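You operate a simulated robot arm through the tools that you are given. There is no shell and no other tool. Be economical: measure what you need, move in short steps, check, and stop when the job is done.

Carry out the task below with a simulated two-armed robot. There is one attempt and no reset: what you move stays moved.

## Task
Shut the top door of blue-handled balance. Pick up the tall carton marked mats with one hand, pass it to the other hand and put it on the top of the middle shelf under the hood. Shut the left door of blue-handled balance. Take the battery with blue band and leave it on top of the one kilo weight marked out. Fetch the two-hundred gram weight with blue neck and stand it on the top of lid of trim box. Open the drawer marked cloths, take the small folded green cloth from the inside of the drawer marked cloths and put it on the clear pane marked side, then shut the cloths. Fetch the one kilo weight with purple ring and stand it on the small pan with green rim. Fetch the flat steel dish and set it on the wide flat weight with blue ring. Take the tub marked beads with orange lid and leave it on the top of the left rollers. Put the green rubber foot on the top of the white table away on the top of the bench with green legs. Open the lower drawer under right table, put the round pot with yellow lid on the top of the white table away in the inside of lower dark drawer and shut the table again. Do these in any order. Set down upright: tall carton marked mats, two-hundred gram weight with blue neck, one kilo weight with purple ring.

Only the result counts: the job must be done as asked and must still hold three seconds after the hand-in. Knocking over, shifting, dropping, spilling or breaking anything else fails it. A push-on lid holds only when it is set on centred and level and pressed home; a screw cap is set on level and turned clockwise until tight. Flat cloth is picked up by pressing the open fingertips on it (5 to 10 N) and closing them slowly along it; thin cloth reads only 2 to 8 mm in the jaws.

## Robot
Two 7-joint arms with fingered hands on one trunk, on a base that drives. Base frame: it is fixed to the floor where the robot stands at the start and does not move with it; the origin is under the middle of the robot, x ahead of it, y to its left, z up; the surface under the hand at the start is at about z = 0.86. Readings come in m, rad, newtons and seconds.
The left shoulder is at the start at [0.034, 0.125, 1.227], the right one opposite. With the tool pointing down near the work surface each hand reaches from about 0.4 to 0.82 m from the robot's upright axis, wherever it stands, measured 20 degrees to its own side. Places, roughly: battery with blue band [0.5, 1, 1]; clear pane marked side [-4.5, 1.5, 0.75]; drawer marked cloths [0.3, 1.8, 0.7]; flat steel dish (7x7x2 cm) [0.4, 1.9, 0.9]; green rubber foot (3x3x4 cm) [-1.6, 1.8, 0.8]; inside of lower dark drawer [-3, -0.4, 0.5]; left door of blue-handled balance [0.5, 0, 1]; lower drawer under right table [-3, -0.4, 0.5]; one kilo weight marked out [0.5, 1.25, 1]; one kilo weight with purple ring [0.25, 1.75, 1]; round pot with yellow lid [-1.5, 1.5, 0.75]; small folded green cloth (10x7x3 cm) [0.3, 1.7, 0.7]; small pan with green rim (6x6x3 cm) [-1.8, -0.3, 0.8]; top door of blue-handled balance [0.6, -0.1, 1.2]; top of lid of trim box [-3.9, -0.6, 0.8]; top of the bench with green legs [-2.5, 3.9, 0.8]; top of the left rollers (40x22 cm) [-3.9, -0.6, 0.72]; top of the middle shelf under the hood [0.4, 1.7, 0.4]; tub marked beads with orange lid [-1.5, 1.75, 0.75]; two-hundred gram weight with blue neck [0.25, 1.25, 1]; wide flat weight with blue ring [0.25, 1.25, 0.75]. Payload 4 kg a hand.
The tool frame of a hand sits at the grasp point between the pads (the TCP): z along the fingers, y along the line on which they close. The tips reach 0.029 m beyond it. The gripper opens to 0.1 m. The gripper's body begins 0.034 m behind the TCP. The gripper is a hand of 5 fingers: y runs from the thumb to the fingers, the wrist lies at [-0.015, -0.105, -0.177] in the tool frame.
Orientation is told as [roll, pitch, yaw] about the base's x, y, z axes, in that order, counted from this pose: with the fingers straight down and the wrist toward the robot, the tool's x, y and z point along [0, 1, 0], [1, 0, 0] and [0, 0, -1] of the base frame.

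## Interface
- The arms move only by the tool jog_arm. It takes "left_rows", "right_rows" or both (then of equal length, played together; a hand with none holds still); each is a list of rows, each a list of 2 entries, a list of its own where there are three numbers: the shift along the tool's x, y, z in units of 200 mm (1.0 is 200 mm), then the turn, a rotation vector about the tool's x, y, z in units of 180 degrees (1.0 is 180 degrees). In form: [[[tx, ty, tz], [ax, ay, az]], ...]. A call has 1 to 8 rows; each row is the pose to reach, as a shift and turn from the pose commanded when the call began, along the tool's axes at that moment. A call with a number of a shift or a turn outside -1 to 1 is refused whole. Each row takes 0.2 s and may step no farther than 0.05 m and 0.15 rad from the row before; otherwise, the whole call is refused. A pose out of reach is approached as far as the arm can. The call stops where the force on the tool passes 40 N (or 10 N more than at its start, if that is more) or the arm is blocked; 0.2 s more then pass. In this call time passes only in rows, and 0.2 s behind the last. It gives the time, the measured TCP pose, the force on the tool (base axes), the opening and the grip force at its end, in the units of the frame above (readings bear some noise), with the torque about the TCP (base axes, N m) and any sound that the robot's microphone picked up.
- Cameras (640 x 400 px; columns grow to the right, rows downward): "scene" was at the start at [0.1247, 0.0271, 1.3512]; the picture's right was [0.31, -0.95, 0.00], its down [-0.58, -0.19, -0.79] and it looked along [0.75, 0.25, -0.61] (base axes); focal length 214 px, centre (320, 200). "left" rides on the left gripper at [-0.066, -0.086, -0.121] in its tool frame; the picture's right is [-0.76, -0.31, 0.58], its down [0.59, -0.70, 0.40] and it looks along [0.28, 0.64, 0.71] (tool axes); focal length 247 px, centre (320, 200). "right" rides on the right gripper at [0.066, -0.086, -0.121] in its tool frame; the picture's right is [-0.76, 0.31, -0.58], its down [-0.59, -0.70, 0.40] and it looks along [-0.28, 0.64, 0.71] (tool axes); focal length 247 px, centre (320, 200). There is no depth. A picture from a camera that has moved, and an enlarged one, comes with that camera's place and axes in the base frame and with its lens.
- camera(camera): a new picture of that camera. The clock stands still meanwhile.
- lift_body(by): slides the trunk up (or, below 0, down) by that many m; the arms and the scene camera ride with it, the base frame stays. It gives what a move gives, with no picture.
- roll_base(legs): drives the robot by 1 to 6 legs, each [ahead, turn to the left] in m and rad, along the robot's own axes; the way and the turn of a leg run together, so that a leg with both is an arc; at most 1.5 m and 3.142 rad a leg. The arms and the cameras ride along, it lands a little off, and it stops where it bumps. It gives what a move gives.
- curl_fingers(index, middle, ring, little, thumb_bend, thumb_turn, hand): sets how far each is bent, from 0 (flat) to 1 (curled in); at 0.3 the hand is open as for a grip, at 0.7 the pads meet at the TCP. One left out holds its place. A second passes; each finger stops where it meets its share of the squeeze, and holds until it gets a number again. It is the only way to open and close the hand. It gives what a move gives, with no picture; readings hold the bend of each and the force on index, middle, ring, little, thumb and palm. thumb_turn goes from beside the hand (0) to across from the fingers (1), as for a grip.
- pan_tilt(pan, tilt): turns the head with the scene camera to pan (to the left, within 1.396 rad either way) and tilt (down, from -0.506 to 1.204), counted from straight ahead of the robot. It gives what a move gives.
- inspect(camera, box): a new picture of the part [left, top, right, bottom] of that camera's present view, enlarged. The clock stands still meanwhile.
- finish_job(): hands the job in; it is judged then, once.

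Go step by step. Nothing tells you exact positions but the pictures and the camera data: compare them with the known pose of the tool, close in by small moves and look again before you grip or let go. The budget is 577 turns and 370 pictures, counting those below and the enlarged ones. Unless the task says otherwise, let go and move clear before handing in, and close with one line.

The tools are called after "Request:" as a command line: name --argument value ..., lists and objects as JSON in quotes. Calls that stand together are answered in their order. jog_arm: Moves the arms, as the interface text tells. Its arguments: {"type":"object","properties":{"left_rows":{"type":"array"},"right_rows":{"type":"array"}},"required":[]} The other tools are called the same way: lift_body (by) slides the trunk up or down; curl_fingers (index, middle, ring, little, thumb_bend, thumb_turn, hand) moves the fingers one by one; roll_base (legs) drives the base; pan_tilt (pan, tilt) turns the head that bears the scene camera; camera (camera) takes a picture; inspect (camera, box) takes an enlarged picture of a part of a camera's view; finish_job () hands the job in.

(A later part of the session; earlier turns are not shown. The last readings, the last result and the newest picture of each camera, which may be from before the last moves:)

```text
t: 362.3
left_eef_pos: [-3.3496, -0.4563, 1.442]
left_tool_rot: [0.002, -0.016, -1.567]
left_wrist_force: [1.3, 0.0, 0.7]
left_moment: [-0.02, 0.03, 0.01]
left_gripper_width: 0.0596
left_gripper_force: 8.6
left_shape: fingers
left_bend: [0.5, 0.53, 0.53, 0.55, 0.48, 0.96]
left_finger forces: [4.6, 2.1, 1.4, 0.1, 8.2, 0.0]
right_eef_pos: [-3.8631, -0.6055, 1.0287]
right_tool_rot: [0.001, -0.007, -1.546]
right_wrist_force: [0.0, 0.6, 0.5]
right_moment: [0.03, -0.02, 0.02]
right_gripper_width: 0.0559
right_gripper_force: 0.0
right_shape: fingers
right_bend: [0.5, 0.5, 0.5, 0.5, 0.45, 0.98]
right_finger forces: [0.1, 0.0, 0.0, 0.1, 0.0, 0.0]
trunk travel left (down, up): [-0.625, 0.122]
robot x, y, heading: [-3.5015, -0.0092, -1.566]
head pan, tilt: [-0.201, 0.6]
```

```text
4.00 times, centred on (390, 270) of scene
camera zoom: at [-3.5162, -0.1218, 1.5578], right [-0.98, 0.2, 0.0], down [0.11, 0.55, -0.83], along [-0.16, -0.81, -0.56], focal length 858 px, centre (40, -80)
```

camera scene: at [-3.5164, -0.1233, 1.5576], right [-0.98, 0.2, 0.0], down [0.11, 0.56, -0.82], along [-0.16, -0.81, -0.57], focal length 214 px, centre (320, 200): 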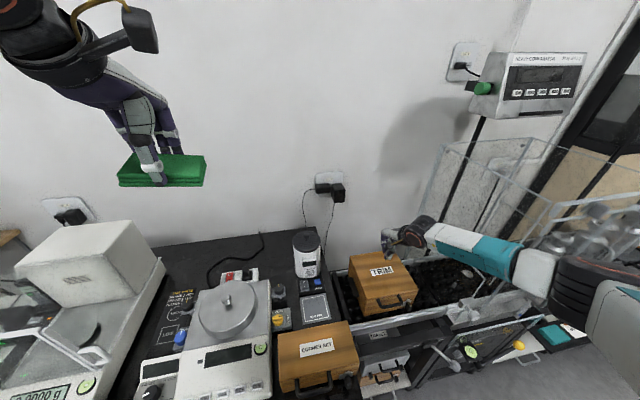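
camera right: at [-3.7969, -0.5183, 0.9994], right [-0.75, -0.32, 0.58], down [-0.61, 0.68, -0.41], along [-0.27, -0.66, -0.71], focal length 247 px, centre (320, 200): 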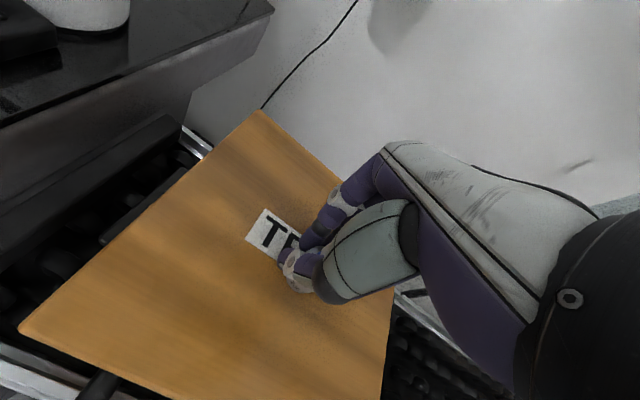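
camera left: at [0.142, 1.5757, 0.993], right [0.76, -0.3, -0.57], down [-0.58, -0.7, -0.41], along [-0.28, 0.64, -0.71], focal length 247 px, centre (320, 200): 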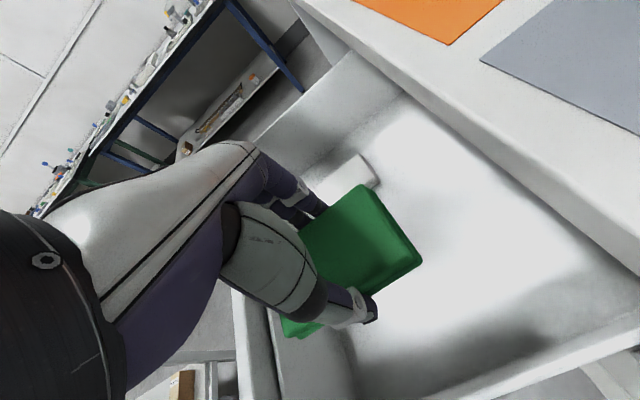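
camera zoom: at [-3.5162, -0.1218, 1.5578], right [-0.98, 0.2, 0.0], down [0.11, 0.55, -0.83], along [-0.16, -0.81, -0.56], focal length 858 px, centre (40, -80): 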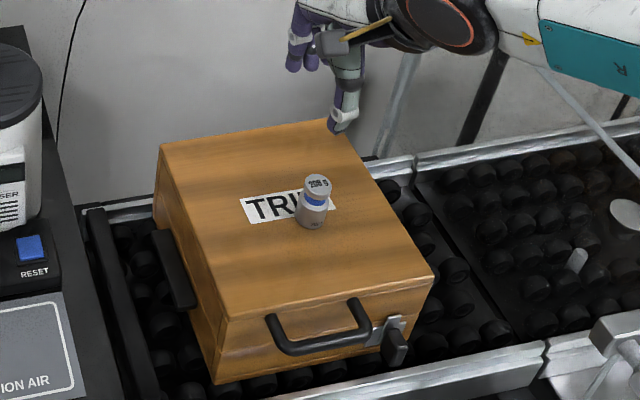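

The 200 g weight stands upright on the TRIM lid. Withdrawing; next the cloth to the pane near [-4.5, 1.5].

Request:
jog_arm --right_rows '[[[0, 0, -0.2], [0, 0, 0]], [[0, 0, -0.4], [0, 0, 0]], [[0.1, -0.1, -0.6], [0, 0, 0]], [[0.25, -0.2, -0.75], [0, 0, 0]], [[0.4, -0.3, -0.9], [0, 0, 0]], [[0.6, -0.4, -0.95], [0, 0, 0]]]'

Request:
roll_base --legs '[[-0.55, 0], [0, -1.571], [0.85, 0], [0, -1.571]]'

Request:
lift_body --by -0.2

Request:
pan_tilt --pan 0.1 --tilt 0.55

Request:
camera --camera "scene"

```text
t: 363.7
left_eef_pos: [-3.3482, -0.4564, 1.4414]
left_tool_rot: [0.002, -0.015, -1.565]
left_wrist_force: [0.7, 0.3, -0.1]
left_moment: [0.0, -0.01, 0.0]
left_gripper_width: 0.0597
left_gripper_force: 8.0
left_shape: fingers
left_bend: [0.5, 0.53, 0.53, 0.55, 0.48, 0.96]
left_finger forces: [4.7, 2.0, 1.5, 0.2, 8.2, 0.0]
right_eef_pos: [-3.7413, -0.5198, 1.2194]
right_tool_rot: [-0.001, -0.007, -1.545]
right_wrist_force: [1.2, 0.1, 0.1]
right_moment: [0.01, 0.01, -0.01]
right_gripper_width: 0.0558
right_gripper_force: 0.0
right_shape: fingers
right_bend: [0.5, 0.5, 0.5, 0.5, 0.45, 0.98]
right_finger forces: [0.1, 0.0, 0.0, 0.0, 0.0, 0.0]
trunk travel left (down, up): [-0.625, 0.122]
robot x, y, heading: [-3.4983, -0.0055, -1.566]
head pan, tilt: [-0.201, 0.6]
```

```text
t: 378.8
left_eef_pos: [-4.4998, 0.9973, 1.4408]
left_tool_rot: [0.004, -0.016, 1.57]
left_wrist_force: [0.2, -0.2, 0.0]
left_moment: [-0.03, 0.03, -0.01]
left_gripper_width: 0.059
left_gripper_force: 7.7
left_shape: fingers
left_bend: [0.5, 0.53, 0.53, 0.55, 0.48, 0.96]
left_finger forces: [4.6, 1.9, 1.3, 0.1, 7.8, 0.0]
right_eef_pos: [-4.1059, 1.0584, 1.2183]
right_tool_rot: [-0.001, -0.008, 1.59]
right_wrist_force: [0.0, 0.1, -0.3]
right_moment: [-0.03, -0.01, 0.0]
right_gripper_width: 0.0559
right_gripper_force: 0.0
right_shape: fingers
right_bend: [0.5, 0.5, 0.5, 0.5, 0.45, 0.98]
right_finger forces: [0.0, 0.0, 0.0, 0.0, 0.1, 0.1]
trunk travel left (down, up): [-0.625, 0.122]
robot x, y, heading: [-4.353, 0.5442, 1.57]
head pan, tilt: [-0.201, 0.6]
```

```text
t: 381.0
left_eef_pos: [-4.5003, 0.9961, 1.2427]
left_tool_rot: [0.003, -0.017, 1.566]
left_wrist_force: [-0.8, -0.6, -0.3]
left_moment: [0.02, 0.0, -0.02]
left_gripper_width: 0.0591
left_gripper_force: 7.7
left_shape: fingers
left_bend: [0.5, 0.53, 0.53, 0.55, 0.48, 0.96]
left_finger forces: [4.4, 1.9, 1.3, 0.2, 7.9, 0.1]
right_eef_pos: [-4.1046, 1.0579, 1.0173]
right_tool_rot: [0.001, -0.008, 1.59]
right_wrist_force: [0.1, 0.5, -0.8]
right_moment: [0.04, 0.04, -0.01]
right_gripper_width: 0.0561
right_gripper_force: 0.1
right_shape: fingers
right_bend: [0.5, 0.5, 0.5, 0.5, 0.45, 0.98]
right_finger forces: [0.0, 0.0, 0.1, 0.0, 0.0, 0.0]
trunk travel left (down, up): [-0.425, 0.322]
robot x, y, heading: [-4.3535, 0.5491, 1.564]
head pan, tilt: [-0.201, 0.6]
```

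```text
t: 381.8
left_eef_pos: [-4.4994, 0.9969, 1.2424]
left_tool_rot: [0.005, -0.015, 1.569]
left_wrist_force: [0.7, 0.5, -0.8]
left_moment: [0.01, 0.02, -0.01]
left_gripper_width: 0.059
left_gripper_force: 7.6
left_shape: fingers
left_bend: [0.5, 0.53, 0.53, 0.55, 0.48, 0.96]
left_finger forces: [4.4, 1.9, 1.4, 0.1, 7.9, 0.1]
right_eef_pos: [-4.1055, 1.0582, 1.0187]
right_tool_rot: [0.001, -0.007, 1.591]
right_wrist_force: [0.5, 0.8, 0.3]
right_moment: [0.02, -0.01, -0.01]
right_gripper_width: 0.0562
right_gripper_force: 0.0
right_shape: fingers
right_bend: [0.5, 0.5, 0.5, 0.5, 0.45, 0.98]
right_finger forces: [0.0, 0.0, 0.0, 0.1, 0.0, 0.1]
trunk travel left (down, up): [-0.425, 0.322]
robot x, y, heading: [-4.3527, 0.5478, 1.572]
head pan, tilt: [0.099, 0.55]
```

```text
150 pictures are left
camera scene: at [-4.3619, 0.679, 1.3609], right [1.0, 0.1, 0.0], down [0.05, -0.52, -0.85], along [-0.08, 0.85, -0.52], focal length 214 px, centre (320, 200)
```

scene: 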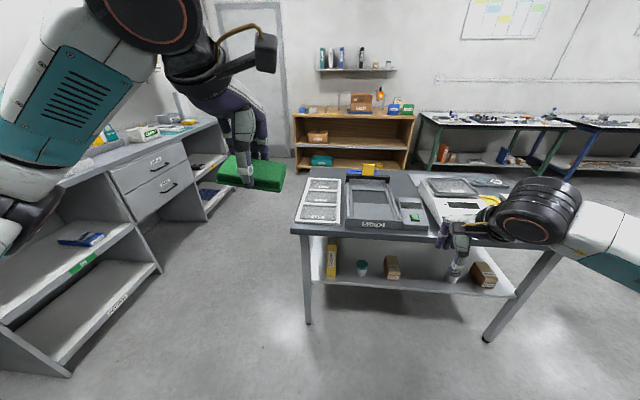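

Request:
inspect --camera "scene" --box '[280, 150, 440, 250]'

Request:
inspect --camera "scene" --box '[400, 150, 560, 250]'

```text
4.00 times, centred on (360, 200) of scene
camera zoom: at [-4.3619, 0.679, 1.3609], right [1.0, 0.1, 0.0], down [0.05, -0.52, -0.85], along [-0.08, 0.85, -0.52], focal length 858 px, centre (160, 200)
```

zoom: 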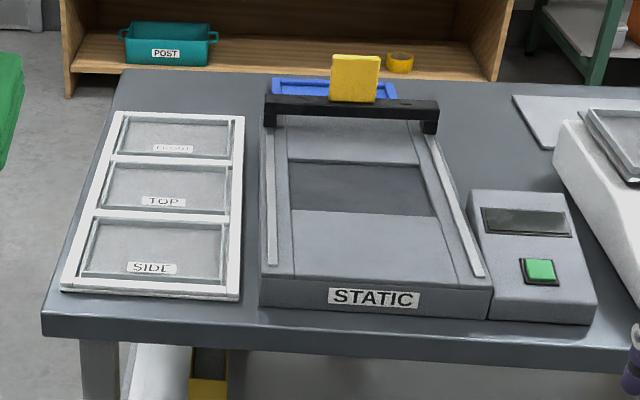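

```text
4.00 times, centred on (480, 200) of scene
camera zoom: at [-4.3619, 0.679, 1.3609], right [1.0, 0.1, 0.0], down [0.05, -0.52, -0.85], along [-0.08, 0.85, -0.52], focal length 858 px, centre (-320, 200)
```

zoom: 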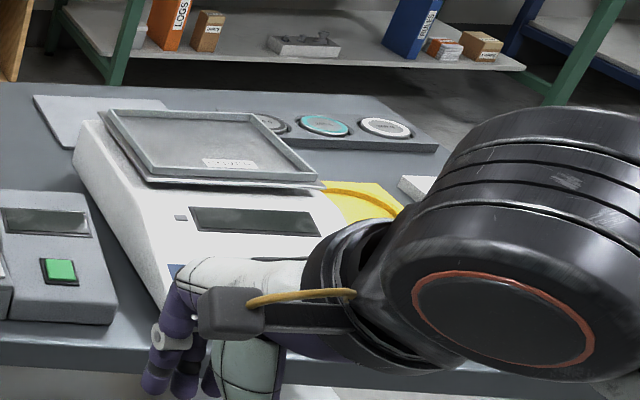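

The SIDE pane (nearest of the framed panes) is centred near [-4.453, 1.56]. Raising the right hand and driving closer.

Request:
jog_arm --right_rows '[[[-0.1, -0.1, -0.2], [0, 0, 0]], [[-0.2, -0.2, -0.4], [0, 0, 0]], [[-0.3, -0.3, -0.6], [0, 0, 0]], [[-0.4, -0.35, -0.8], [0, 0, 0]]]'

Request:
roll_base --legs '[[0.36, 0]]'

Request:
pan_tilt --pan 0.1 --tilt 0.8

Request:
camera --camera "scene"

Request:
camera --camera "left"

```text
t: 382.8
left_eef_pos: [-4.5002, 0.9956, 1.2417]
left_tool_rot: [0.005, -0.017, 1.566]
left_wrist_force: [0.0, -0.4, 0.4]
left_moment: [0.01, -0.03, -0.01]
left_gripper_width: 0.0589
left_gripper_force: 8.0
left_shape: fingers
left_bend: [0.5, 0.53, 0.53, 0.55, 0.48, 0.96]
left_finger forces: [4.4, 1.9, 1.3, 0.0, 7.7, 0.0]
right_eef_pos: [-4.025, 0.9883, 1.1799]
right_tool_rot: [-0.001, -0.007, 1.59]
right_wrist_force: [0.7, -0.3, 0.3]
right_moment: [-0.02, 0.01, -0.03]
right_gripper_width: 0.0562
right_gripper_force: 0.0
right_shape: fingers
right_bend: [0.5, 0.5, 0.5, 0.5, 0.45, 0.98]
right_finger forces: [0.1, 0.0, 0.0, 0.0, 0.1, 0.0]
trunk travel left (down, up): [-0.425, 0.322]
robot x, y, heading: [-4.3552, 0.5462, 1.567]
head pan, tilt: [0.099, 0.55]
```

```text
t: 385.1
left_eef_pos: [-4.4966, 1.3585, 1.2423]
left_tool_rot: [0.004, -0.015, 1.565]
left_wrist_force: [-0.8, 0.2, 0.3]
left_moment: [0.01, 0.0, 0.01]
left_gripper_width: 0.0591
left_gripper_force: 7.9
left_shape: fingers
left_bend: [0.5, 0.53, 0.53, 0.55, 0.48, 0.96]
left_finger forces: [4.4, 1.9, 1.4, 0.0, 7.8, 0.0]
right_eef_pos: [-4.0214, 1.3473, 1.1784]
right_tool_rot: [-0.001, -0.007, 1.587]
right_wrist_force: [-0.2, 0.4, -0.1]
right_moment: [0.0, -0.02, -0.02]
right_gripper_width: 0.0561
right_gripper_force: 0.0
right_shape: fingers
right_bend: [0.5, 0.5, 0.5, 0.5, 0.45, 0.98]
right_finger forces: [0.1, 0.1, 0.1, 0.0, 0.1, 0.1]
trunk travel left (down, up): [-0.425, 0.322]
robot x, y, heading: [-4.3489, 0.9039, 1.567]
head pan, tilt: [0.099, 0.55]
```

```text
t: 385.9
left_eef_pos: [-4.4969, 1.3572, 1.2421]
left_tool_rot: [0.003, -0.018, 1.565]
left_wrist_force: [1.3, -0.1, 0.0]
left_moment: [-0.02, -0.01, -0.02]
left_gripper_width: 0.0591
left_gripper_force: 7.5
left_shape: fingers
left_bend: [0.5, 0.53, 0.53, 0.55, 0.48, 0.96]
left_finger forces: [4.4, 2.0, 1.3, 0.1, 7.8, 0.0]
right_eef_pos: [-4.0226, 1.3476, 1.179]
right_tool_rot: [0.001, -0.008, 1.585]
right_wrist_force: [-0.1, 0.7, -0.4]
right_moment: [0.02, -0.02, 0.01]
right_gripper_width: 0.0562
right_gripper_force: 0.0
right_shape: fingers
right_bend: [0.5, 0.5, 0.5, 0.5, 0.45, 0.98]
right_finger forces: [0.1, 0.0, 0.1, 0.0, 0.0, 0.1]
trunk travel left (down, up): [-0.425, 0.322]
robot x, y, heading: [-4.3513, 0.907, 1.563]
head pan, tilt: [0.099, 0.799]
```

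```text
147 pictures are left
camera scene: at [-4.3593, 1.03, 1.3396], right [1.0, 0.09, 0.0], down [0.07, -0.71, -0.7], along [-0.07, 0.69, -0.72], focal length 214 px, centre (320, 200)
```

scene: 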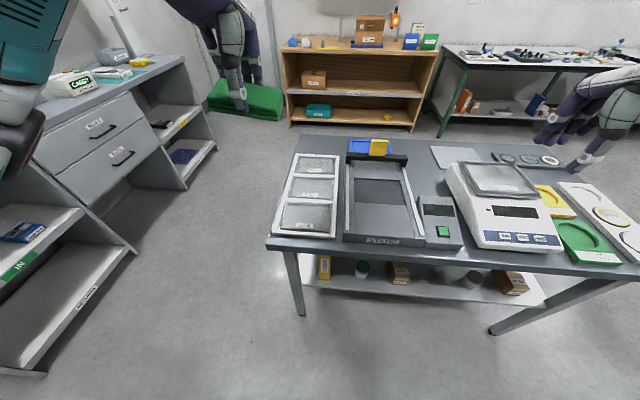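

```text
146 pictures are left
camera left: at [-4.431, 1.269, 1.3605], right [0.75, -0.3, -0.58], down [-0.59, -0.69, -0.41], along [-0.28, 0.65, -0.7], focal length 247 px, centre (320, 200)
```

left: 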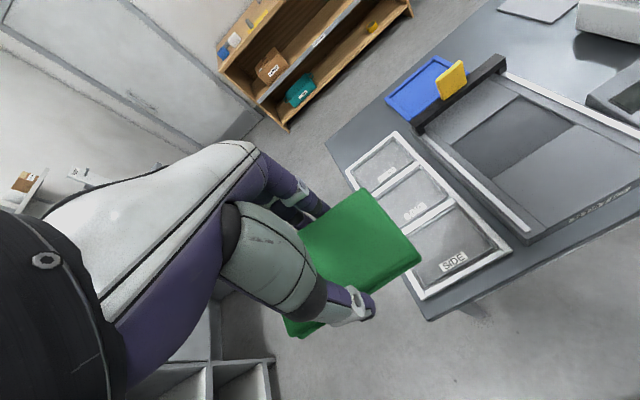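

Triangulated: SIDE pane centre ≈[-4.438, 1.457], z≈0.82. Moving the cloth over it.

Request:
jog_arm --left_rows '[[[-0.07, 0.13, 0.18], [0, 0, 0]], [[-0.14, 0.26, 0.36], [0, 0, 0]], [[-0.21, 0.39, 0.54], [0, 0, 0]], [[-0.29, 0.54, 0.72], [0, 0, 0]], [[-0.29, 0.54, 0.92], [0, 0, 0]]]'

Request:
jog_arm --left_rows '[[[0, 0, 0.2], [0, 0, 0]], [[0, 0, 0.4], [0, 0, 0]], [[0, 0, 0.55], [0, 0, 0]]]'

Request:
camera --camera "left"

Request:
inspect --camera "scene" --box '[220, 110, 400, 260]'

```text
t: 387.1
left_eef_pos: [-4.4406, 1.467, 1.0582]
left_tool_rot: [0.002, -0.017, 1.567]
left_wrist_force: [1.4, -0.6, -1.0]
left_moment: [0.0, 0.01, 0.01]
left_gripper_width: 0.0588
left_gripper_force: 7.7
left_shape: fingers
left_bend: [0.5, 0.53, 0.53, 0.55, 0.48, 0.96]
left_finger forces: [4.4, 1.8, 1.2, 0.1, 7.8, 0.1]
right_eef_pos: [-4.0219, 1.3472, 1.1793]
right_tool_rot: [0.0, -0.009, 1.585]
right_wrist_force: [-0.7, -0.2, 0.3]
right_moment: [0.01, -0.02, 0.01]
right_gripper_width: 0.0562
right_gripper_force: 0.0
right_shape: fingers
right_bend: [0.5, 0.5, 0.5, 0.5, 0.45, 0.98]
right_finger forces: [0.1, 0.0, 0.0, 0.0, 0.0, 0.0]
trunk travel left (down, up): [-0.425, 0.322]
robot x, y, heading: [-4.35, 0.9074, 1.567]
head pan, tilt: [0.099, 0.799]
```

```text
t: 387.9
left_eef_pos: [-4.4387, 1.4707, 0.9501]
left_tool_rot: [0.002, -0.017, 1.565]
left_wrist_force: [0.0, -0.4, -0.7]
left_moment: [0.02, 0.0, 0.01]
left_gripper_width: 0.059
left_gripper_force: 7.8
left_shape: fingers
left_bend: [0.5, 0.53, 0.53, 0.55, 0.48, 0.96]
left_finger forces: [4.4, 1.9, 1.4, 0.1, 7.7, 0.0]
right_eef_pos: [-4.0224, 1.3471, 1.1782]
right_tool_rot: [-0.002, -0.007, 1.587]
right_wrist_force: [-0.7, -0.5, -0.6]
right_moment: [0.01, -0.02, -0.02]
right_gripper_width: 0.056
right_gripper_force: 0.0
right_shape: fingers
right_bend: [0.5, 0.5, 0.5, 0.5, 0.45, 0.98]
right_finger forces: [0.1, 0.0, 0.0, 0.0, 0.0, 0.0]
trunk travel left (down, up): [-0.425, 0.322]
robot x, y, heading: [-4.3497, 0.9028, 1.568]
head pan, tilt: [0.099, 0.799]
```

```text
145 pictures are left
camera left: at [-4.3731, 1.3809, 1.0683], right [0.75, -0.3, -0.58], down [-0.59, -0.69, -0.41], along [-0.28, 0.65, -0.7], focal length 247 px, centre (320, 200)
```

left: 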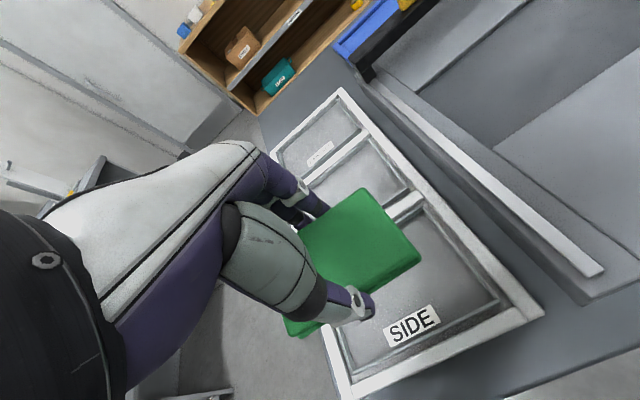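

```text
2.67 times, centred on (310, 185) of scene
camera zoom: at [-4.3593, 1.0301, 1.3396], right [1.0, 0.09, 0.0], down [0.07, -0.71, -0.7], along [-0.07, 0.69, -0.72], focal length 572 px, centre (347, 240)
```

zoom: 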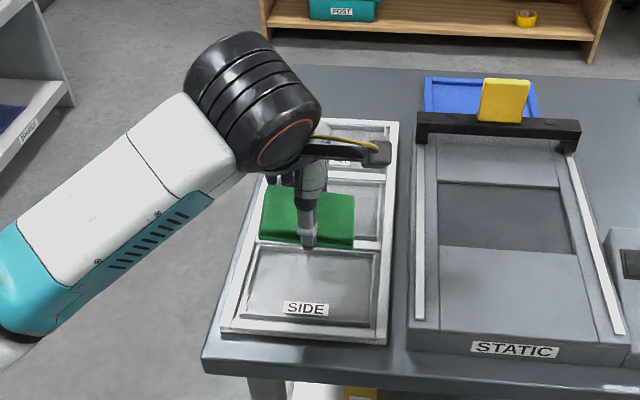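

Pane centre ≈[-4.447, 1.468, 0.795]. Lowering onto it.

Request:
jog_arm --left_rows '[[[0.03, -0.01, 0.15], [0, 0, 0]], [[0.03, -0.01, 0.32], [0, 0, 0]], [[0.03, -0.01, 0.48], [0, 0, 0]]]'

Request:
jog_arm --left_rows '[[[0, 0, 0.03], [0, 0, 0]], [[0, 0, 0.06], [0, 0, 0]]]'

Request:
camera --camera "left"

```text
t: 388.7
left_eef_pos: [-4.4453, 1.4675, 0.8557]
left_tool_rot: [0.002, -0.018, 1.565]
left_wrist_force: [0.5, 0.2, 5.2]
left_moment: [-0.19, -0.06, 0.0]
left_gripper_width: 0.0588
left_gripper_force: 8.8
left_shape: fingers
left_bend: [0.5, 0.53, 0.52, 0.55, 0.48, 0.96]
left_finger forces: [5.0, 1.9, 1.8, 0.0, 8.6, 0.0]
right_eef_pos: [-4.0213, 1.3462, 1.1795]
right_tool_rot: [0.0, -0.009, 1.585]
right_wrist_force: [0.4, 0.7, 0.1]
right_moment: [0.02, 0.0, 0.01]
right_gripper_width: 0.056
right_gripper_force: 0.1
right_shape: fingers
right_bend: [0.5, 0.5, 0.5, 0.5, 0.45, 0.98]
right_finger forces: [0.0, 0.1, 0.1, 0.0, 0.1, 0.1]
trunk travel left (down, up): [-0.425, 0.322]
robot x, y, heading: [-4.3515, 0.9066, 1.563]
head pan, tilt: [0.099, 0.799]
```

```text
t: 389.3
left_eef_pos: [-4.4446, 1.4704, 0.8496]
left_tool_rot: [-0.003, -0.029, 1.564]
left_wrist_force: [-2.3, 1.9, 39.0]
left_moment: [-1.51, -0.11, 0.07]
left_gripper_width: 0.0601
left_gripper_force: 22.8
left_shape: fingers
left_bend: [0.5, 0.53, 0.53, 0.55, 0.49, 0.97]
left_finger forces: [4.6, 1.5, 1.4, 0.1, 36.6, 0.0]
right_eef_pos: [-4.0217, 1.3454, 1.1796]
right_tool_rot: [-0.001, -0.01, 1.586]
right_wrist_force: [-0.3, -0.2, -0.6]
right_moment: [0.02, -0.01, 0.01]
right_gripper_width: 0.0562
right_gripper_force: 0.1
right_shape: fingers
right_bend: [0.5, 0.5, 0.5, 0.5, 0.45, 0.98]
right_finger forces: [0.0, 0.0, 0.0, 0.1, 0.0, 0.0]
trunk travel left (down, up): [-0.425, 0.322]
robot x, y, heading: [-4.3525, 0.9042, 1.562]
head pan, tilt: [0.099, 0.799]
```

```text
143 pictures are left
camera left: at [-4.3792, 1.3801, 0.9667], right [0.76, -0.29, -0.58], down [-0.59, -0.69, -0.42], along [-0.28, 0.66, -0.69], focal length 247 px, centre (320, 200)
```

left: 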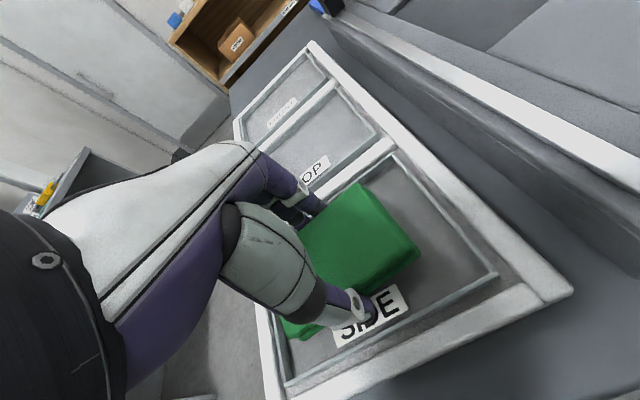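

Resting on the SIDE pane. Easing up a few mm and releasing.

Request:
jog_arm --left_rows '[[[0, 0, -0.045], [0, 0, 0]]]'

Request:
curl_fingers --hand "left" --index 0.42 --middle 0.42 --ring 0.42 --little 0.42 --thumb_bend 0.4

Request:
curl_fingers --hand "left" --index 0.32 --middle 0.32 --ring 0.32 --little 0.32 --thumb_bend 0.32

Request:
jog_arm --left_rows '[[[0, 0, -0.15], [0, 0, 0]], [[0, 0, -0.35], [0, 0, 0]], [[0, 0, -0.55], [0, 0, 0]], [[0, 0, -0.75], [0, 0, 0]], [[0, 0, -0.95], [0, 0, 0]]]'

Request:
camera --camera "left"

```text
t: 389.7
left_eef_pos: [-4.4443, 1.4682, 0.848]
left_tool_rot: [0.007, -0.013, 1.564]
left_wrist_force: [0.1, 3.4, 12.9]
left_moment: [0.15, 0.02, 0.01]
left_gripper_width: 0.0597
left_gripper_force: 10.5
left_shape: fingers
left_bend: [0.49, 0.52, 0.52, 0.55, 0.49, 0.96]
left_finger forces: [6.5, 3.7, 2.3, 0.3, 8.2, 0.1]
right_eef_pos: [-4.0209, 1.3474, 1.1785]
right_tool_rot: [0.001, -0.009, 1.587]
right_wrist_force: [0.0, 0.7, 0.5]
right_moment: [-0.02, 0.0, -0.03]
right_gripper_width: 0.056
right_gripper_force: 0.0
right_shape: fingers
right_bend: [0.5, 0.5, 0.5, 0.5, 0.45, 0.98]
right_finger forces: [0.0, 0.0, 0.0, 0.0, 0.1, 0.0]
trunk travel left (down, up): [-0.425, 0.322]
robot x, y, heading: [-4.3496, 0.9056, 1.565]
head pan, tilt: [0.099, 0.799]
```

```text
t: 390.7
left_eef_pos: [-4.4456, 1.4672, 0.8489]
left_tool_rot: [0.004, -0.014, 1.565]
left_wrist_force: [0.5, -0.7, 0.2]
left_moment: [0.03, -0.04, 0.03]
left_gripper_width: 0.0717
left_gripper_force: 0.0
left_shape: fingers
left_bend: [0.42, 0.42, 0.42, 0.42, 0.4, 0.97]
left_finger forces: [0.1, 0.0, 0.0, 0.0, 0.0, 0.0]
right_eef_pos: [-4.0224, 1.3482, 1.1779]
right_tool_rot: [0.001, -0.01, 1.587]
right_wrist_force: [-0.5, 0.3, 0.0]
right_moment: [0.04, 0.01, -0.03]
right_gripper_width: 0.0559
right_gripper_force: 0.0
right_shape: fingers
right_bend: [0.5, 0.5, 0.5, 0.5, 0.45, 0.98]
right_finger forces: [0.0, 0.0, 0.0, 0.0, 0.0, 0.1]
trunk travel left (down, up): [-0.425, 0.322]
robot x, y, heading: [-4.3503, 0.908, 1.564]
head pan, tilt: [0.099, 0.799]
```

```text
t: 391.7
left_eef_pos: [-4.4445, 1.4687, 0.8498]
left_tool_rot: [0.005, -0.015, 1.565]
left_wrist_force: [-0.3, 0.6, 0.4]
left_moment: [0.01, 0.02, 0.0]
left_gripper_width: 0.0936
left_gripper_force: 0.2
left_shape: fingers
left_bend: [0.32, 0.32, 0.32, 0.32, 0.32, 0.97]
left_finger forces: [0.1, 0.1, 0.0, 0.0, 0.1, 0.1]
right_eef_pos: [-4.0225, 1.3463, 1.1783]
right_tool_rot: [-0.001, -0.009, 1.586]
right_wrist_force: [0.8, 0.1, 0.2]
right_moment: [0.01, 0.0, 0.0]
right_gripper_width: 0.0562
right_gripper_force: 0.1
right_shape: fingers
right_bend: [0.5, 0.5, 0.5, 0.5, 0.45, 0.98]
right_finger forces: [0.0, 0.0, 0.0, 0.0, 0.1, 0.0]
trunk travel left (down, up): [-0.425, 0.322]
robot x, y, heading: [-4.3478, 0.9027, 1.567]
head pan, tilt: [0.099, 0.799]
```

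```text
t: 392.9
left_eef_pos: [-4.4445, 1.4658, 1.0413]
left_tool_rot: [0.002, -0.016, 1.564]
left_wrist_force: [0.0, 0.6, 0.1]
left_moment: [0.0, -0.02, 0.0]
left_gripper_width: 0.0937
left_gripper_force: 0.1
left_shape: fingers
left_bend: [0.32, 0.32, 0.32, 0.32, 0.32, 0.98]
left_finger forces: [0.0, 0.0, 0.1, 0.1, 0.0, 0.0]
right_eef_pos: [-4.0215, 1.3458, 1.1782]
right_tool_rot: [-0.002, -0.009, 1.589]
right_wrist_force: [0.6, 0.0, 0.7]
right_moment: [-0.01, 0.0, -0.01]
right_gripper_width: 0.0562
right_gripper_force: 0.1
right_shape: fingers
right_bend: [0.5, 0.5, 0.5, 0.5, 0.45, 0.98]
right_finger forces: [0.0, 0.0, 0.0, 0.0, 0.0, 0.0]
trunk travel left (down, up): [-0.425, 0.322]
robot x, y, heading: [-4.3527, 0.904, 1.561]
head pan, tilt: [0.099, 0.799]
```

```text
142 pictures are left
camera left: at [-4.3781, 1.3774, 1.1604], right [0.75, -0.3, -0.58], down [-0.59, -0.69, -0.41], along [-0.28, 0.65, -0.7], focal length 247 px, centre (320, 200)
```

left: 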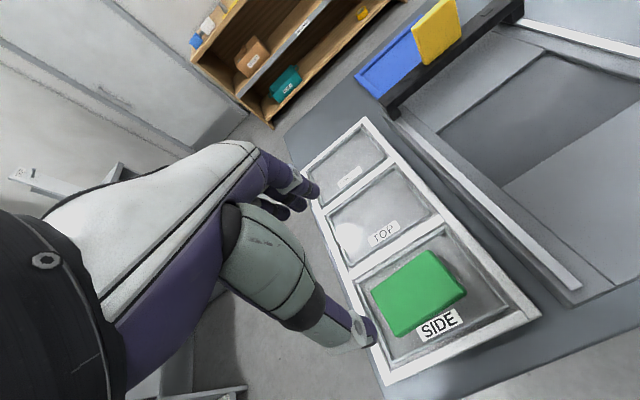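

The cloth lies flat on the SIDE pane. Heading to the white table for the tub and pot.

Request:
jog_arm --left_rows '[[[0, -0.15, -0.15], [0, 0, 0]], [[0, -0.3, -0.3], [0, 0, 0]], [[0, -0.45, -0.45], [0, 0, 0]]]'

Request:
roll_base --legs '[[-0.22, 0], [0, -1.565], [1.5, 0], [1.3, 0], [0, 1.571]]'

Request:
pan_tilt --pan 0.0 --tilt 0.6

Request:
camera --camera "scene"

```text
t: 393.7
left_eef_pos: [-4.4432, 1.3731, 1.1291]
left_tool_rot: [0.003, -0.015, 1.564]
left_wrist_force: [-1.2, -0.5, -0.6]
left_moment: [0.03, 0.0, 0.02]
left_gripper_width: 0.0937
left_gripper_force: 0.1
left_shape: fingers
left_bend: [0.32, 0.32, 0.32, 0.32, 0.32, 0.98]
left_finger forces: [0.1, 0.0, 0.0, 0.0, 0.1, 0.0]
right_eef_pos: [-4.0212, 1.3469, 1.1787]
right_tool_rot: [0.0, -0.009, 1.588]
right_wrist_force: [-0.6, 0.6, 0.2]
right_moment: [0.02, -0.02, 0.01]
right_gripper_width: 0.0561
right_gripper_force: 0.1
right_shape: fingers
right_bend: [0.5, 0.5, 0.5, 0.5, 0.45, 0.98]
right_finger forces: [0.0, 0.1, 0.1, 0.0, 0.1, 0.1]
trunk travel left (down, up): [-0.425, 0.322]
robot x, y, heading: [-4.3513, 0.9091, 1.565]
head pan, tilt: [0.099, 0.799]
```

```text
t: 416.4
left_eef_pos: [-1.6524, 1.1719, 1.1295]
left_tool_rot: [0.004, -0.017, 1.575]
left_wrist_force: [-0.3, 0.2, 0.0]
left_moment: [0.0, 0.01, 0.01]
left_gripper_width: 0.0938
left_gripper_force: 0.0
left_shape: fingers
left_bend: [0.32, 0.32, 0.32, 0.32, 0.32, 0.98]
left_finger forces: [0.1, 0.0, 0.0, 0.0, 0.0, 0.1]
right_eef_pos: [-1.2298, 1.1497, 1.1781]
right_tool_rot: [0.0, -0.007, 1.596]
right_wrist_force: [0.3, -0.2, 0.9]
right_moment: [-0.03, 0.02, -0.02]
right_gripper_width: 0.0562
right_gripper_force: 0.0
right_shape: fingers
right_bend: [0.5, 0.5, 0.5, 0.5, 0.45, 0.98]
right_finger forces: [0.1, 0.0, 0.1, 0.1, 0.0, 0.1]
trunk travel left (down, up): [-0.425, 0.322]
robot x, y, heading: [-1.5549, 0.7044, 1.578]
head pan, tilt: [0.099, 0.799]
```

```text
t: 417.1
left_eef_pos: [-1.6533, 1.1709, 1.1296]
left_tool_rot: [0.002, -0.014, 1.577]
left_wrist_force: [0.4, 0.3, -0.7]
left_moment: [0.0, 0.01, 0.0]
left_gripper_width: 0.0937
left_gripper_force: 0.2
left_shape: fingers
left_bend: [0.32, 0.32, 0.32, 0.32, 0.32, 0.98]
left_finger forces: [0.1, 0.0, 0.0, 0.1, 0.0, 0.0]
right_eef_pos: [-1.2316, 1.1495, 1.1785]
right_tool_rot: [-0.002, -0.007, 1.597]
right_wrist_force: [0.7, 0.3, -1.2]
right_moment: [-0.05, -0.01, 0.0]
right_gripper_width: 0.0564
right_gripper_force: 0.0
right_shape: fingers
right_bend: [0.5, 0.5, 0.5, 0.5, 0.45, 0.98]
right_finger forces: [0.0, 0.0, 0.1, 0.0, 0.0, 0.0]
trunk travel left (down, up): [-0.425, 0.322]
robot x, y, heading: [-1.554, 0.7018, 1.575]
head pan, tilt: [0.0, 0.6]
```

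```text
141 pictures are left
camera scene: at [-1.5568, 0.8364, 1.3564], right [1.0, 0.01, 0.0], down [0.0, -0.57, -0.82], along [0.0, 0.82, -0.57], focal length 214 px, centre (320, 200)
```

scene: 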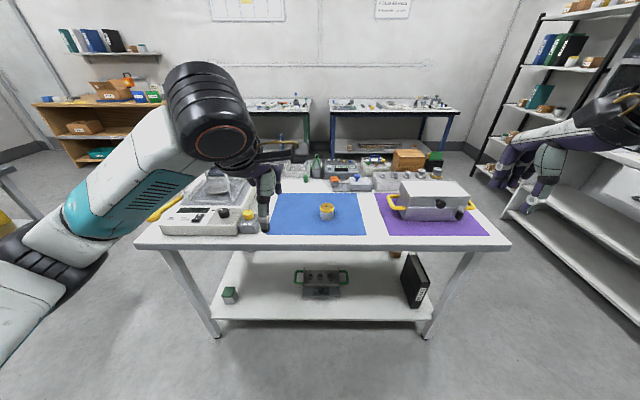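

Request:
inspect --camera "scene" --box '[220, 140, 420, 250]'

Request:
inspect --camera "scene" --box '[280, 145, 400, 215]'

```text
3.20 times, centred on (320, 195) of scene
camera zoom: at [-1.5568, 0.8364, 1.3564], right [1.0, 0.01, 0.0], down [0.0, -0.57, -0.82], along [0.0, 0.82, -0.57], focal length 686 px, centre (320, 216)
```

zoom: 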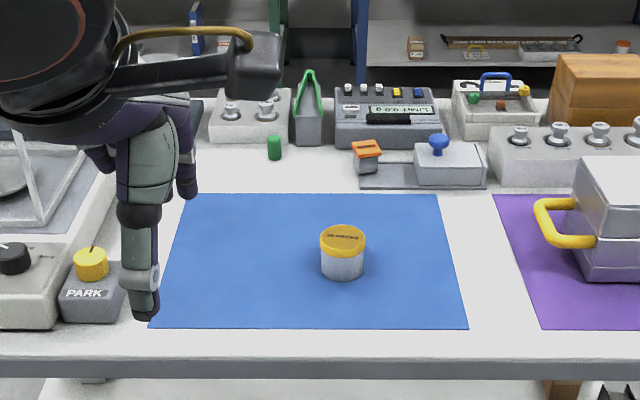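

```text
5.33 times, centred on (340, 180) of scene
camera zoom: at [-1.5568, 0.8364, 1.3564], right [1.0, 0.01, 0.0], down [0.0, -0.57, -0.82], along [0.0, 0.82, -0.57], focal length 1144 px, centre (213, 307)
```

zoom: 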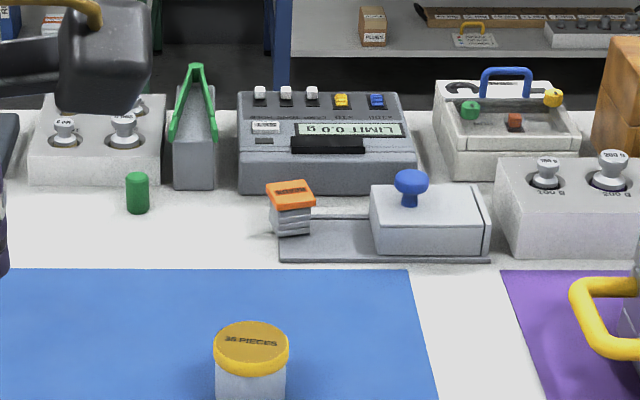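

I can see the pot with yellow lid (~[-1.53, 1.54]), the small tub with orange lid (~[-1.48, 1.79]) and the green foot (~[-1.63, 1.84]). Driving up to the table.

Request:
roll_base --legs '[[0.36, 0]]'

Request:
pan_tilt --pan -0.05 --tilt 0.75

Request:
camera --camera "scene"

Request:
camera --camera "left"

Request:
camera --camera "right"

```text
t: 419.4
left_eef_pos: [-1.6578, 1.5339, 1.128]
left_tool_rot: [0.004, -0.014, 1.579]
left_wrist_force: [0.5, 0.8, -0.5]
left_moment: [-0.03, -0.01, 0.02]
left_gripper_width: 0.0937
left_gripper_force: 0.0
left_shape: fingers
left_bend: [0.32, 0.32, 0.32, 0.32, 0.32, 0.98]
left_finger forces: [0.0, 0.0, 0.0, 0.0, 0.0, 0.1]
right_eef_pos: [-1.2346, 1.5137, 1.1775]
right_tool_rot: [0.0, -0.007, 1.601]
right_wrist_force: [-0.4, 0.4, 0.1]
right_moment: [-0.02, -0.03, -0.02]
right_gripper_width: 0.0561
right_gripper_force: 0.0
right_shape: fingers
right_bend: [0.5, 0.5, 0.5, 0.5, 0.45, 0.98]
right_finger forces: [0.1, 0.0, 0.1, 0.1, 0.0, 0.0]
trunk travel left (down, up): [-0.425, 0.322]
robot x, y, heading: [-1.5589, 1.0707, 1.579]
head pan, tilt: [0.0, 0.6]
```

```text
t: 420.1
left_eef_pos: [-1.657, 1.5334, 1.1299]
left_tool_rot: [0.004, -0.017, 1.578]
left_wrist_force: [0.3, -0.1, -0.1]
left_moment: [0.02, 0.01, -0.01]
left_gripper_width: 0.0938
left_gripper_force: 0.1
left_shape: fingers
left_bend: [0.32, 0.32, 0.32, 0.32, 0.32, 0.98]
left_finger forces: [0.1, 0.0, 0.1, 0.0, 0.0, 0.0]
right_eef_pos: [-1.2357, 1.5114, 1.1784]
right_tool_rot: [0.0, -0.007, 1.6]
right_wrist_force: [0.5, 0.0, 0.7]
right_moment: [-0.01, -0.01, -0.02]
right_gripper_width: 0.0559
right_gripper_force: 0.1
right_shape: fingers
right_bend: [0.5, 0.5, 0.5, 0.5, 0.45, 0.98]
right_finger forces: [0.0, 0.0, 0.1, 0.1, 0.0, 0.0]
trunk travel left (down, up): [-0.425, 0.322]
robot x, y, heading: [-1.556, 1.0679, 1.578]
head pan, tilt: [-0.051, 0.75]
```

```text
138 pictures are left
camera scene: at [-1.5558, 1.1933, 1.3436], right [1.0, -0.04, 0.0], down [-0.03, -0.68, -0.73], along [0.03, 0.73, -0.68], focal length 214 px, centre (320, 200)
```

scene: 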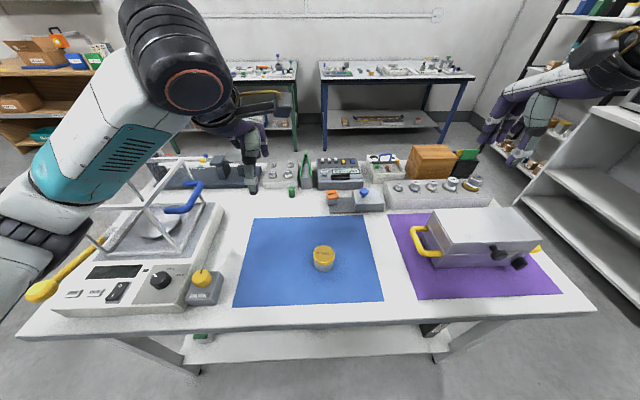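

```text
137 pictures are left
camera left: at [-1.5906, 1.4463, 1.248], right [0.76, -0.29, -0.58], down [-0.58, -0.7, -0.41], along [-0.29, 0.65, -0.7], focal length 247 px, centre (320, 200)
```

left: 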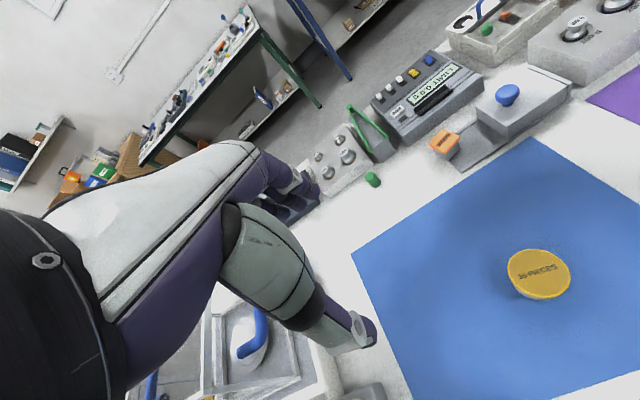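

```text
136 pictures are left
camera right: at [-1.2981, 1.4248, 1.2988], right [0.75, 0.33, 0.58], down [0.61, -0.68, -0.4], along [0.26, 0.66, -0.71], focal length 247 px, centre (320, 200)
```

right: 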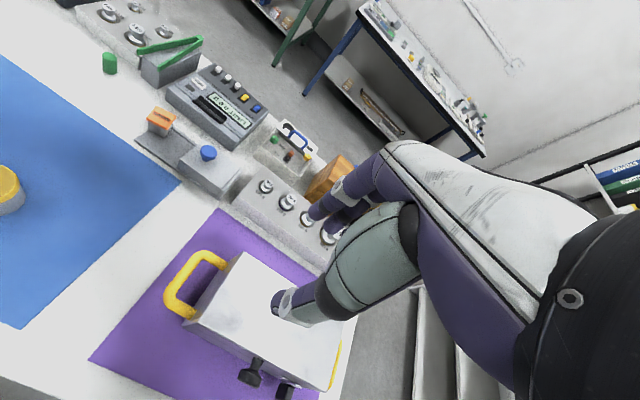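

Triangulated: tub top [-1.493, 1.729, 0.868], pot top [-1.532, 1.502, 0.852], foot top [-1.631, 1.776, 0.85]. Right hand goes for the tub; left hand moves aside.

Request:
jog_arm --left_rows '[[[0.2, -0.05, -0.1], [0, 0, 0]], [[0.4, -0.1, -0.15], [0, 0, 0]], [[0.6, -0.15, -0.2], [0, 0, 0]], [[0.7, -0.2, -0.2], [0, 0, 0]]]' --right_rows '[[[0.16, 0.14, 0], [0, 0, 0]], [[0.32, 0.28, 0], [0, 0, 0]], [[0.48, 0.42, 0], [0, 0, 0]], [[0.63, 0.565, 0], [0, 0, 0]]]'

Request:
jog_arm --right_rows '[[[0.16, 0.14, 0.1], [0, 0, 0]], [[0.32, 0.28, 0.2], [0, 0, 0]], [[0.48, 0.42, 0.3], [0, 0, 0]], [[0.63, 0.565, 0.4], [0, 0, 0]], [[0.63, 0.565, 0.6], [0, 0, 0]], [[0.63, 0.565, 0.8], [0, 0, 0]]]'

Request:
camera --camera "right"

Request:
inspect --camera "scene" --box '[260, 130, 420, 230]'

```text
t: 421.1
left_eef_pos: [-1.7975, 1.4928, 1.1695]
left_tool_rot: [0.001, -0.016, 1.58]
left_wrist_force: [-0.4, -0.2, 0.6]
left_moment: [-0.04, 0.0, 0.01]
left_gripper_width: 0.094
left_gripper_force: 0.1
left_shape: fingers
left_bend: [0.32, 0.32, 0.32, 0.32, 0.32, 0.98]
left_finger forces: [0.0, 0.0, 0.0, 0.0, 0.1, 0.1]
right_eef_pos: [-1.3672, 1.6217, 1.1801]
right_tool_rot: [-0.002, -0.008, 1.603]
right_wrist_force: [0.0, 0.5, 0.5]
right_moment: [-0.02, -0.01, 0.02]
right_gripper_width: 0.0562
right_gripper_force: 0.1
right_shape: fingers
right_bend: [0.5, 0.5, 0.5, 0.5, 0.45, 0.98]
right_finger forces: [0.0, 0.0, 0.1, 0.1, 0.0, 0.1]
trunk travel left (down, up): [-0.425, 0.322]
robot x, y, heading: [-1.5573, 1.0699, 1.58]
head pan, tilt: [-0.051, 0.75]
```

```text
t: 422.5
left_eef_pos: [-1.7983, 1.4936, 1.1689]
left_tool_rot: [0.002, -0.013, 1.577]
left_wrist_force: [0.5, 0.7, 0.7]
left_moment: [0.01, 0.0, 0.02]
left_gripper_width: 0.0941
left_gripper_force: 0.0
left_shape: fingers
left_bend: [0.32, 0.32, 0.32, 0.32, 0.32, 0.98]
left_finger forces: [0.0, 0.1, 0.0, 0.0, 0.1, 0.0]
right_eef_pos: [-1.4947, 1.7339, 1.0186]
right_tool_rot: [-0.001, -0.007, 1.601]
right_wrist_force: [-0.9, 0.7, -0.1]
right_moment: [0.02, -0.02, -0.01]
right_gripper_width: 0.0561
right_gripper_force: 0.1
right_shape: fingers
right_bend: [0.5, 0.5, 0.5, 0.5, 0.45, 0.98]
right_finger forces: [0.1, 0.1, 0.1, 0.1, 0.0, 0.1]
trunk travel left (down, up): [-0.425, 0.322]
robot x, y, heading: [-1.5564, 1.0672, 1.582]
head pan, tilt: [-0.051, 0.75]
```

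```text
135 pictures are left
camera right: at [-1.5572, 1.6453, 1.1393], right [0.75, 0.33, 0.58], down [0.61, -0.68, -0.4], along [0.26, 0.66, -0.71], focal length 247 px, centre (320, 200)
```

right: 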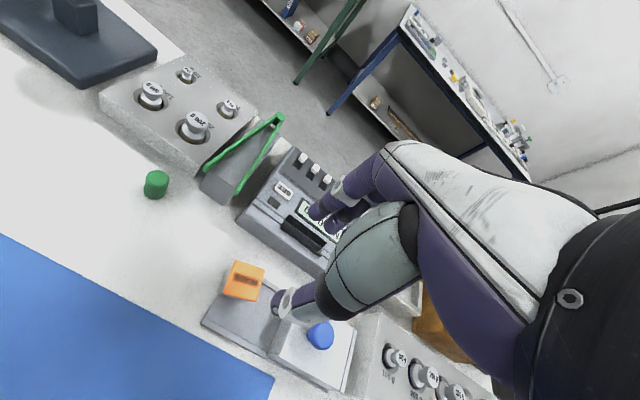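

```text
4.00 times, centred on (340, 180) of scene
camera zoom: at [-1.5562, 1.1939, 1.3435], right [1.0, -0.04, 0.0], down [-0.03, -0.68, -0.73], along [0.03, 0.73, -0.68], focal length 858 px, centre (240, 280)
```

zoom: 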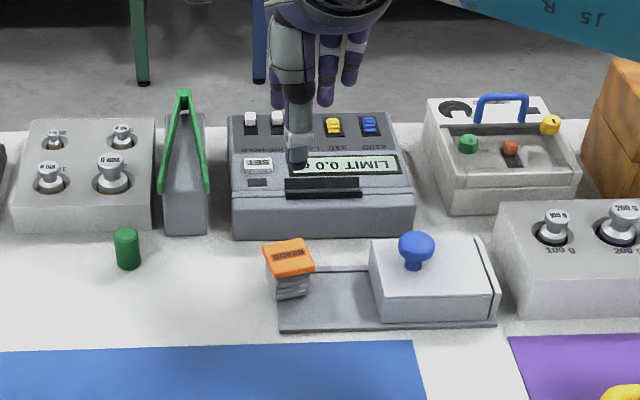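

Aligned over the tub. Descending and gripping it.

Request:
jog_arm --right_rows '[[[0, 0, 0.2], [0, 0, -0.03]], [[0, 0, 0.4], [0, 0, -0.03]], [[0, 0, 0.6], [0, 0, -0.03]], [[0, 0, 0.76], [0, 0, -0.03]]]'

Request:
inspect --camera "right" --box '[220, 170, 380, 300]'

Request:
curl_fingers --hand "right" --index 0.66 --middle 0.66 --ring 0.6 --little 0.55 --thumb_bend 0.64

Request:
inspect --camera "right" --box '[220, 170, 380, 300]'

```text
t: 423.5
left_eef_pos: [-1.7981, 1.492, 1.169]
left_tool_rot: [0.002, -0.016, 1.579]
left_wrist_force: [-0.2, -0.1, 0.2]
left_moment: [-0.01, -0.01, -0.02]
left_gripper_width: 0.094
left_gripper_force: 0.1
left_shape: fingers
left_bend: [0.32, 0.32, 0.32, 0.32, 0.32, 0.98]
left_finger forces: [0.0, 0.0, 0.1, 0.0, 0.0, 0.0]
right_eef_pos: [-1.4955, 1.7317, 0.8677]
right_tool_rot: [-0.001, -0.009, 1.696]
right_wrist_force: [0.0, -0.6, -0.1]
right_moment: [0.01, -0.01, 0.0]
right_gripper_width: 0.0561
right_gripper_force: 0.1
right_shape: fingers
right_bend: [0.5, 0.5, 0.5, 0.5, 0.45, 0.98]
right_finger forces: [0.0, 0.0, 0.1, 0.0, 0.1, 0.1]
trunk travel left (down, up): [-0.425, 0.322]
robot x, y, heading: [-1.5587, 1.069, 1.579]
head pan, tilt: [-0.051, 0.75]
```

```text
3.08 times, centred on (300, 235) of right
camera zoom: at [-1.549, 1.6394, 0.9879], right [0.71, 0.39, 0.58], down [0.67, -0.62, -0.4], along [0.2, 0.68, -0.71], focal length 760 px, centre (382, 92)
```

zoom: 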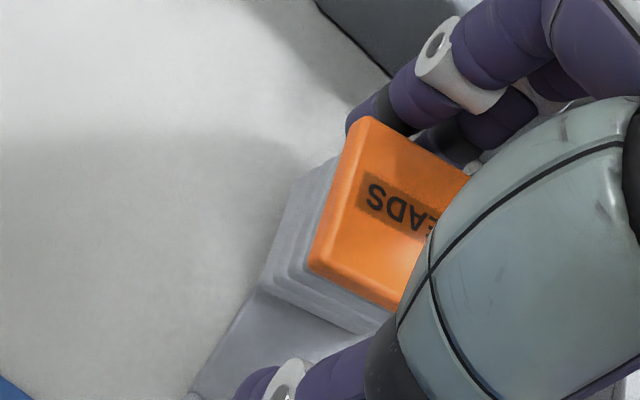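

```text
t: 424.5
left_eef_pos: [-1.7968, 1.4923, 1.1693]
left_tool_rot: [0.001, -0.016, 1.582]
left_wrist_force: [0.8, 0.5, 0.4]
left_moment: [0.01, -0.02, 0.0]
left_gripper_width: 0.0938
left_gripper_force: 0.1
left_shape: fingers
left_bend: [0.32, 0.32, 0.32, 0.32, 0.32, 0.98]
left_finger forces: [0.0, 0.1, 0.0, 0.0, 0.0, 0.0]
right_eef_pos: [-1.4947, 1.7326, 0.8679]
right_tool_rot: [0.0, -0.009, 1.697]
right_wrist_force: [0.6, 0.0, 1.2]
right_moment: [-0.02, -0.05, 0.04]
right_gripper_width: 0.0317
right_gripper_force: 6.9
right_shape: fingers
right_bend: [0.62, 0.62, 0.6, 0.55, 0.57, 0.97]
right_finger forces: [4.4, 3.2, 0.0, 0.0, 7.3, 0.0]
trunk travel left (down, up): [-0.425, 0.322]
robot x, y, heading: [-1.5574, 1.0702, 1.582]
head pan, tilt: [-0.051, 0.75]
```

```text
3.08 times, centred on (300, 235) of right
camera zoom: at [-1.5489, 1.6392, 0.9884], right [0.71, 0.39, 0.58], down [0.67, -0.62, -0.4], along [0.2, 0.68, -0.71], focal length 760 px, centre (382, 92)
```

zoom: 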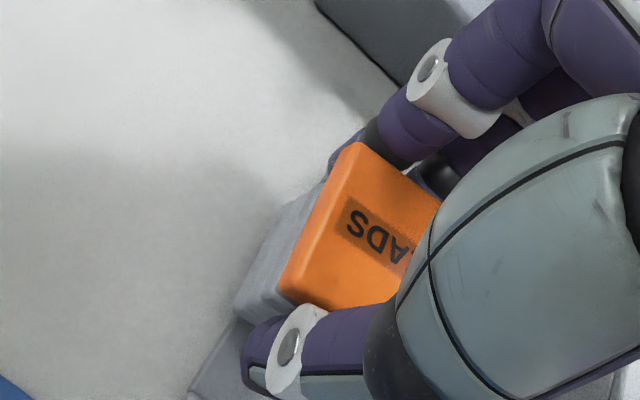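

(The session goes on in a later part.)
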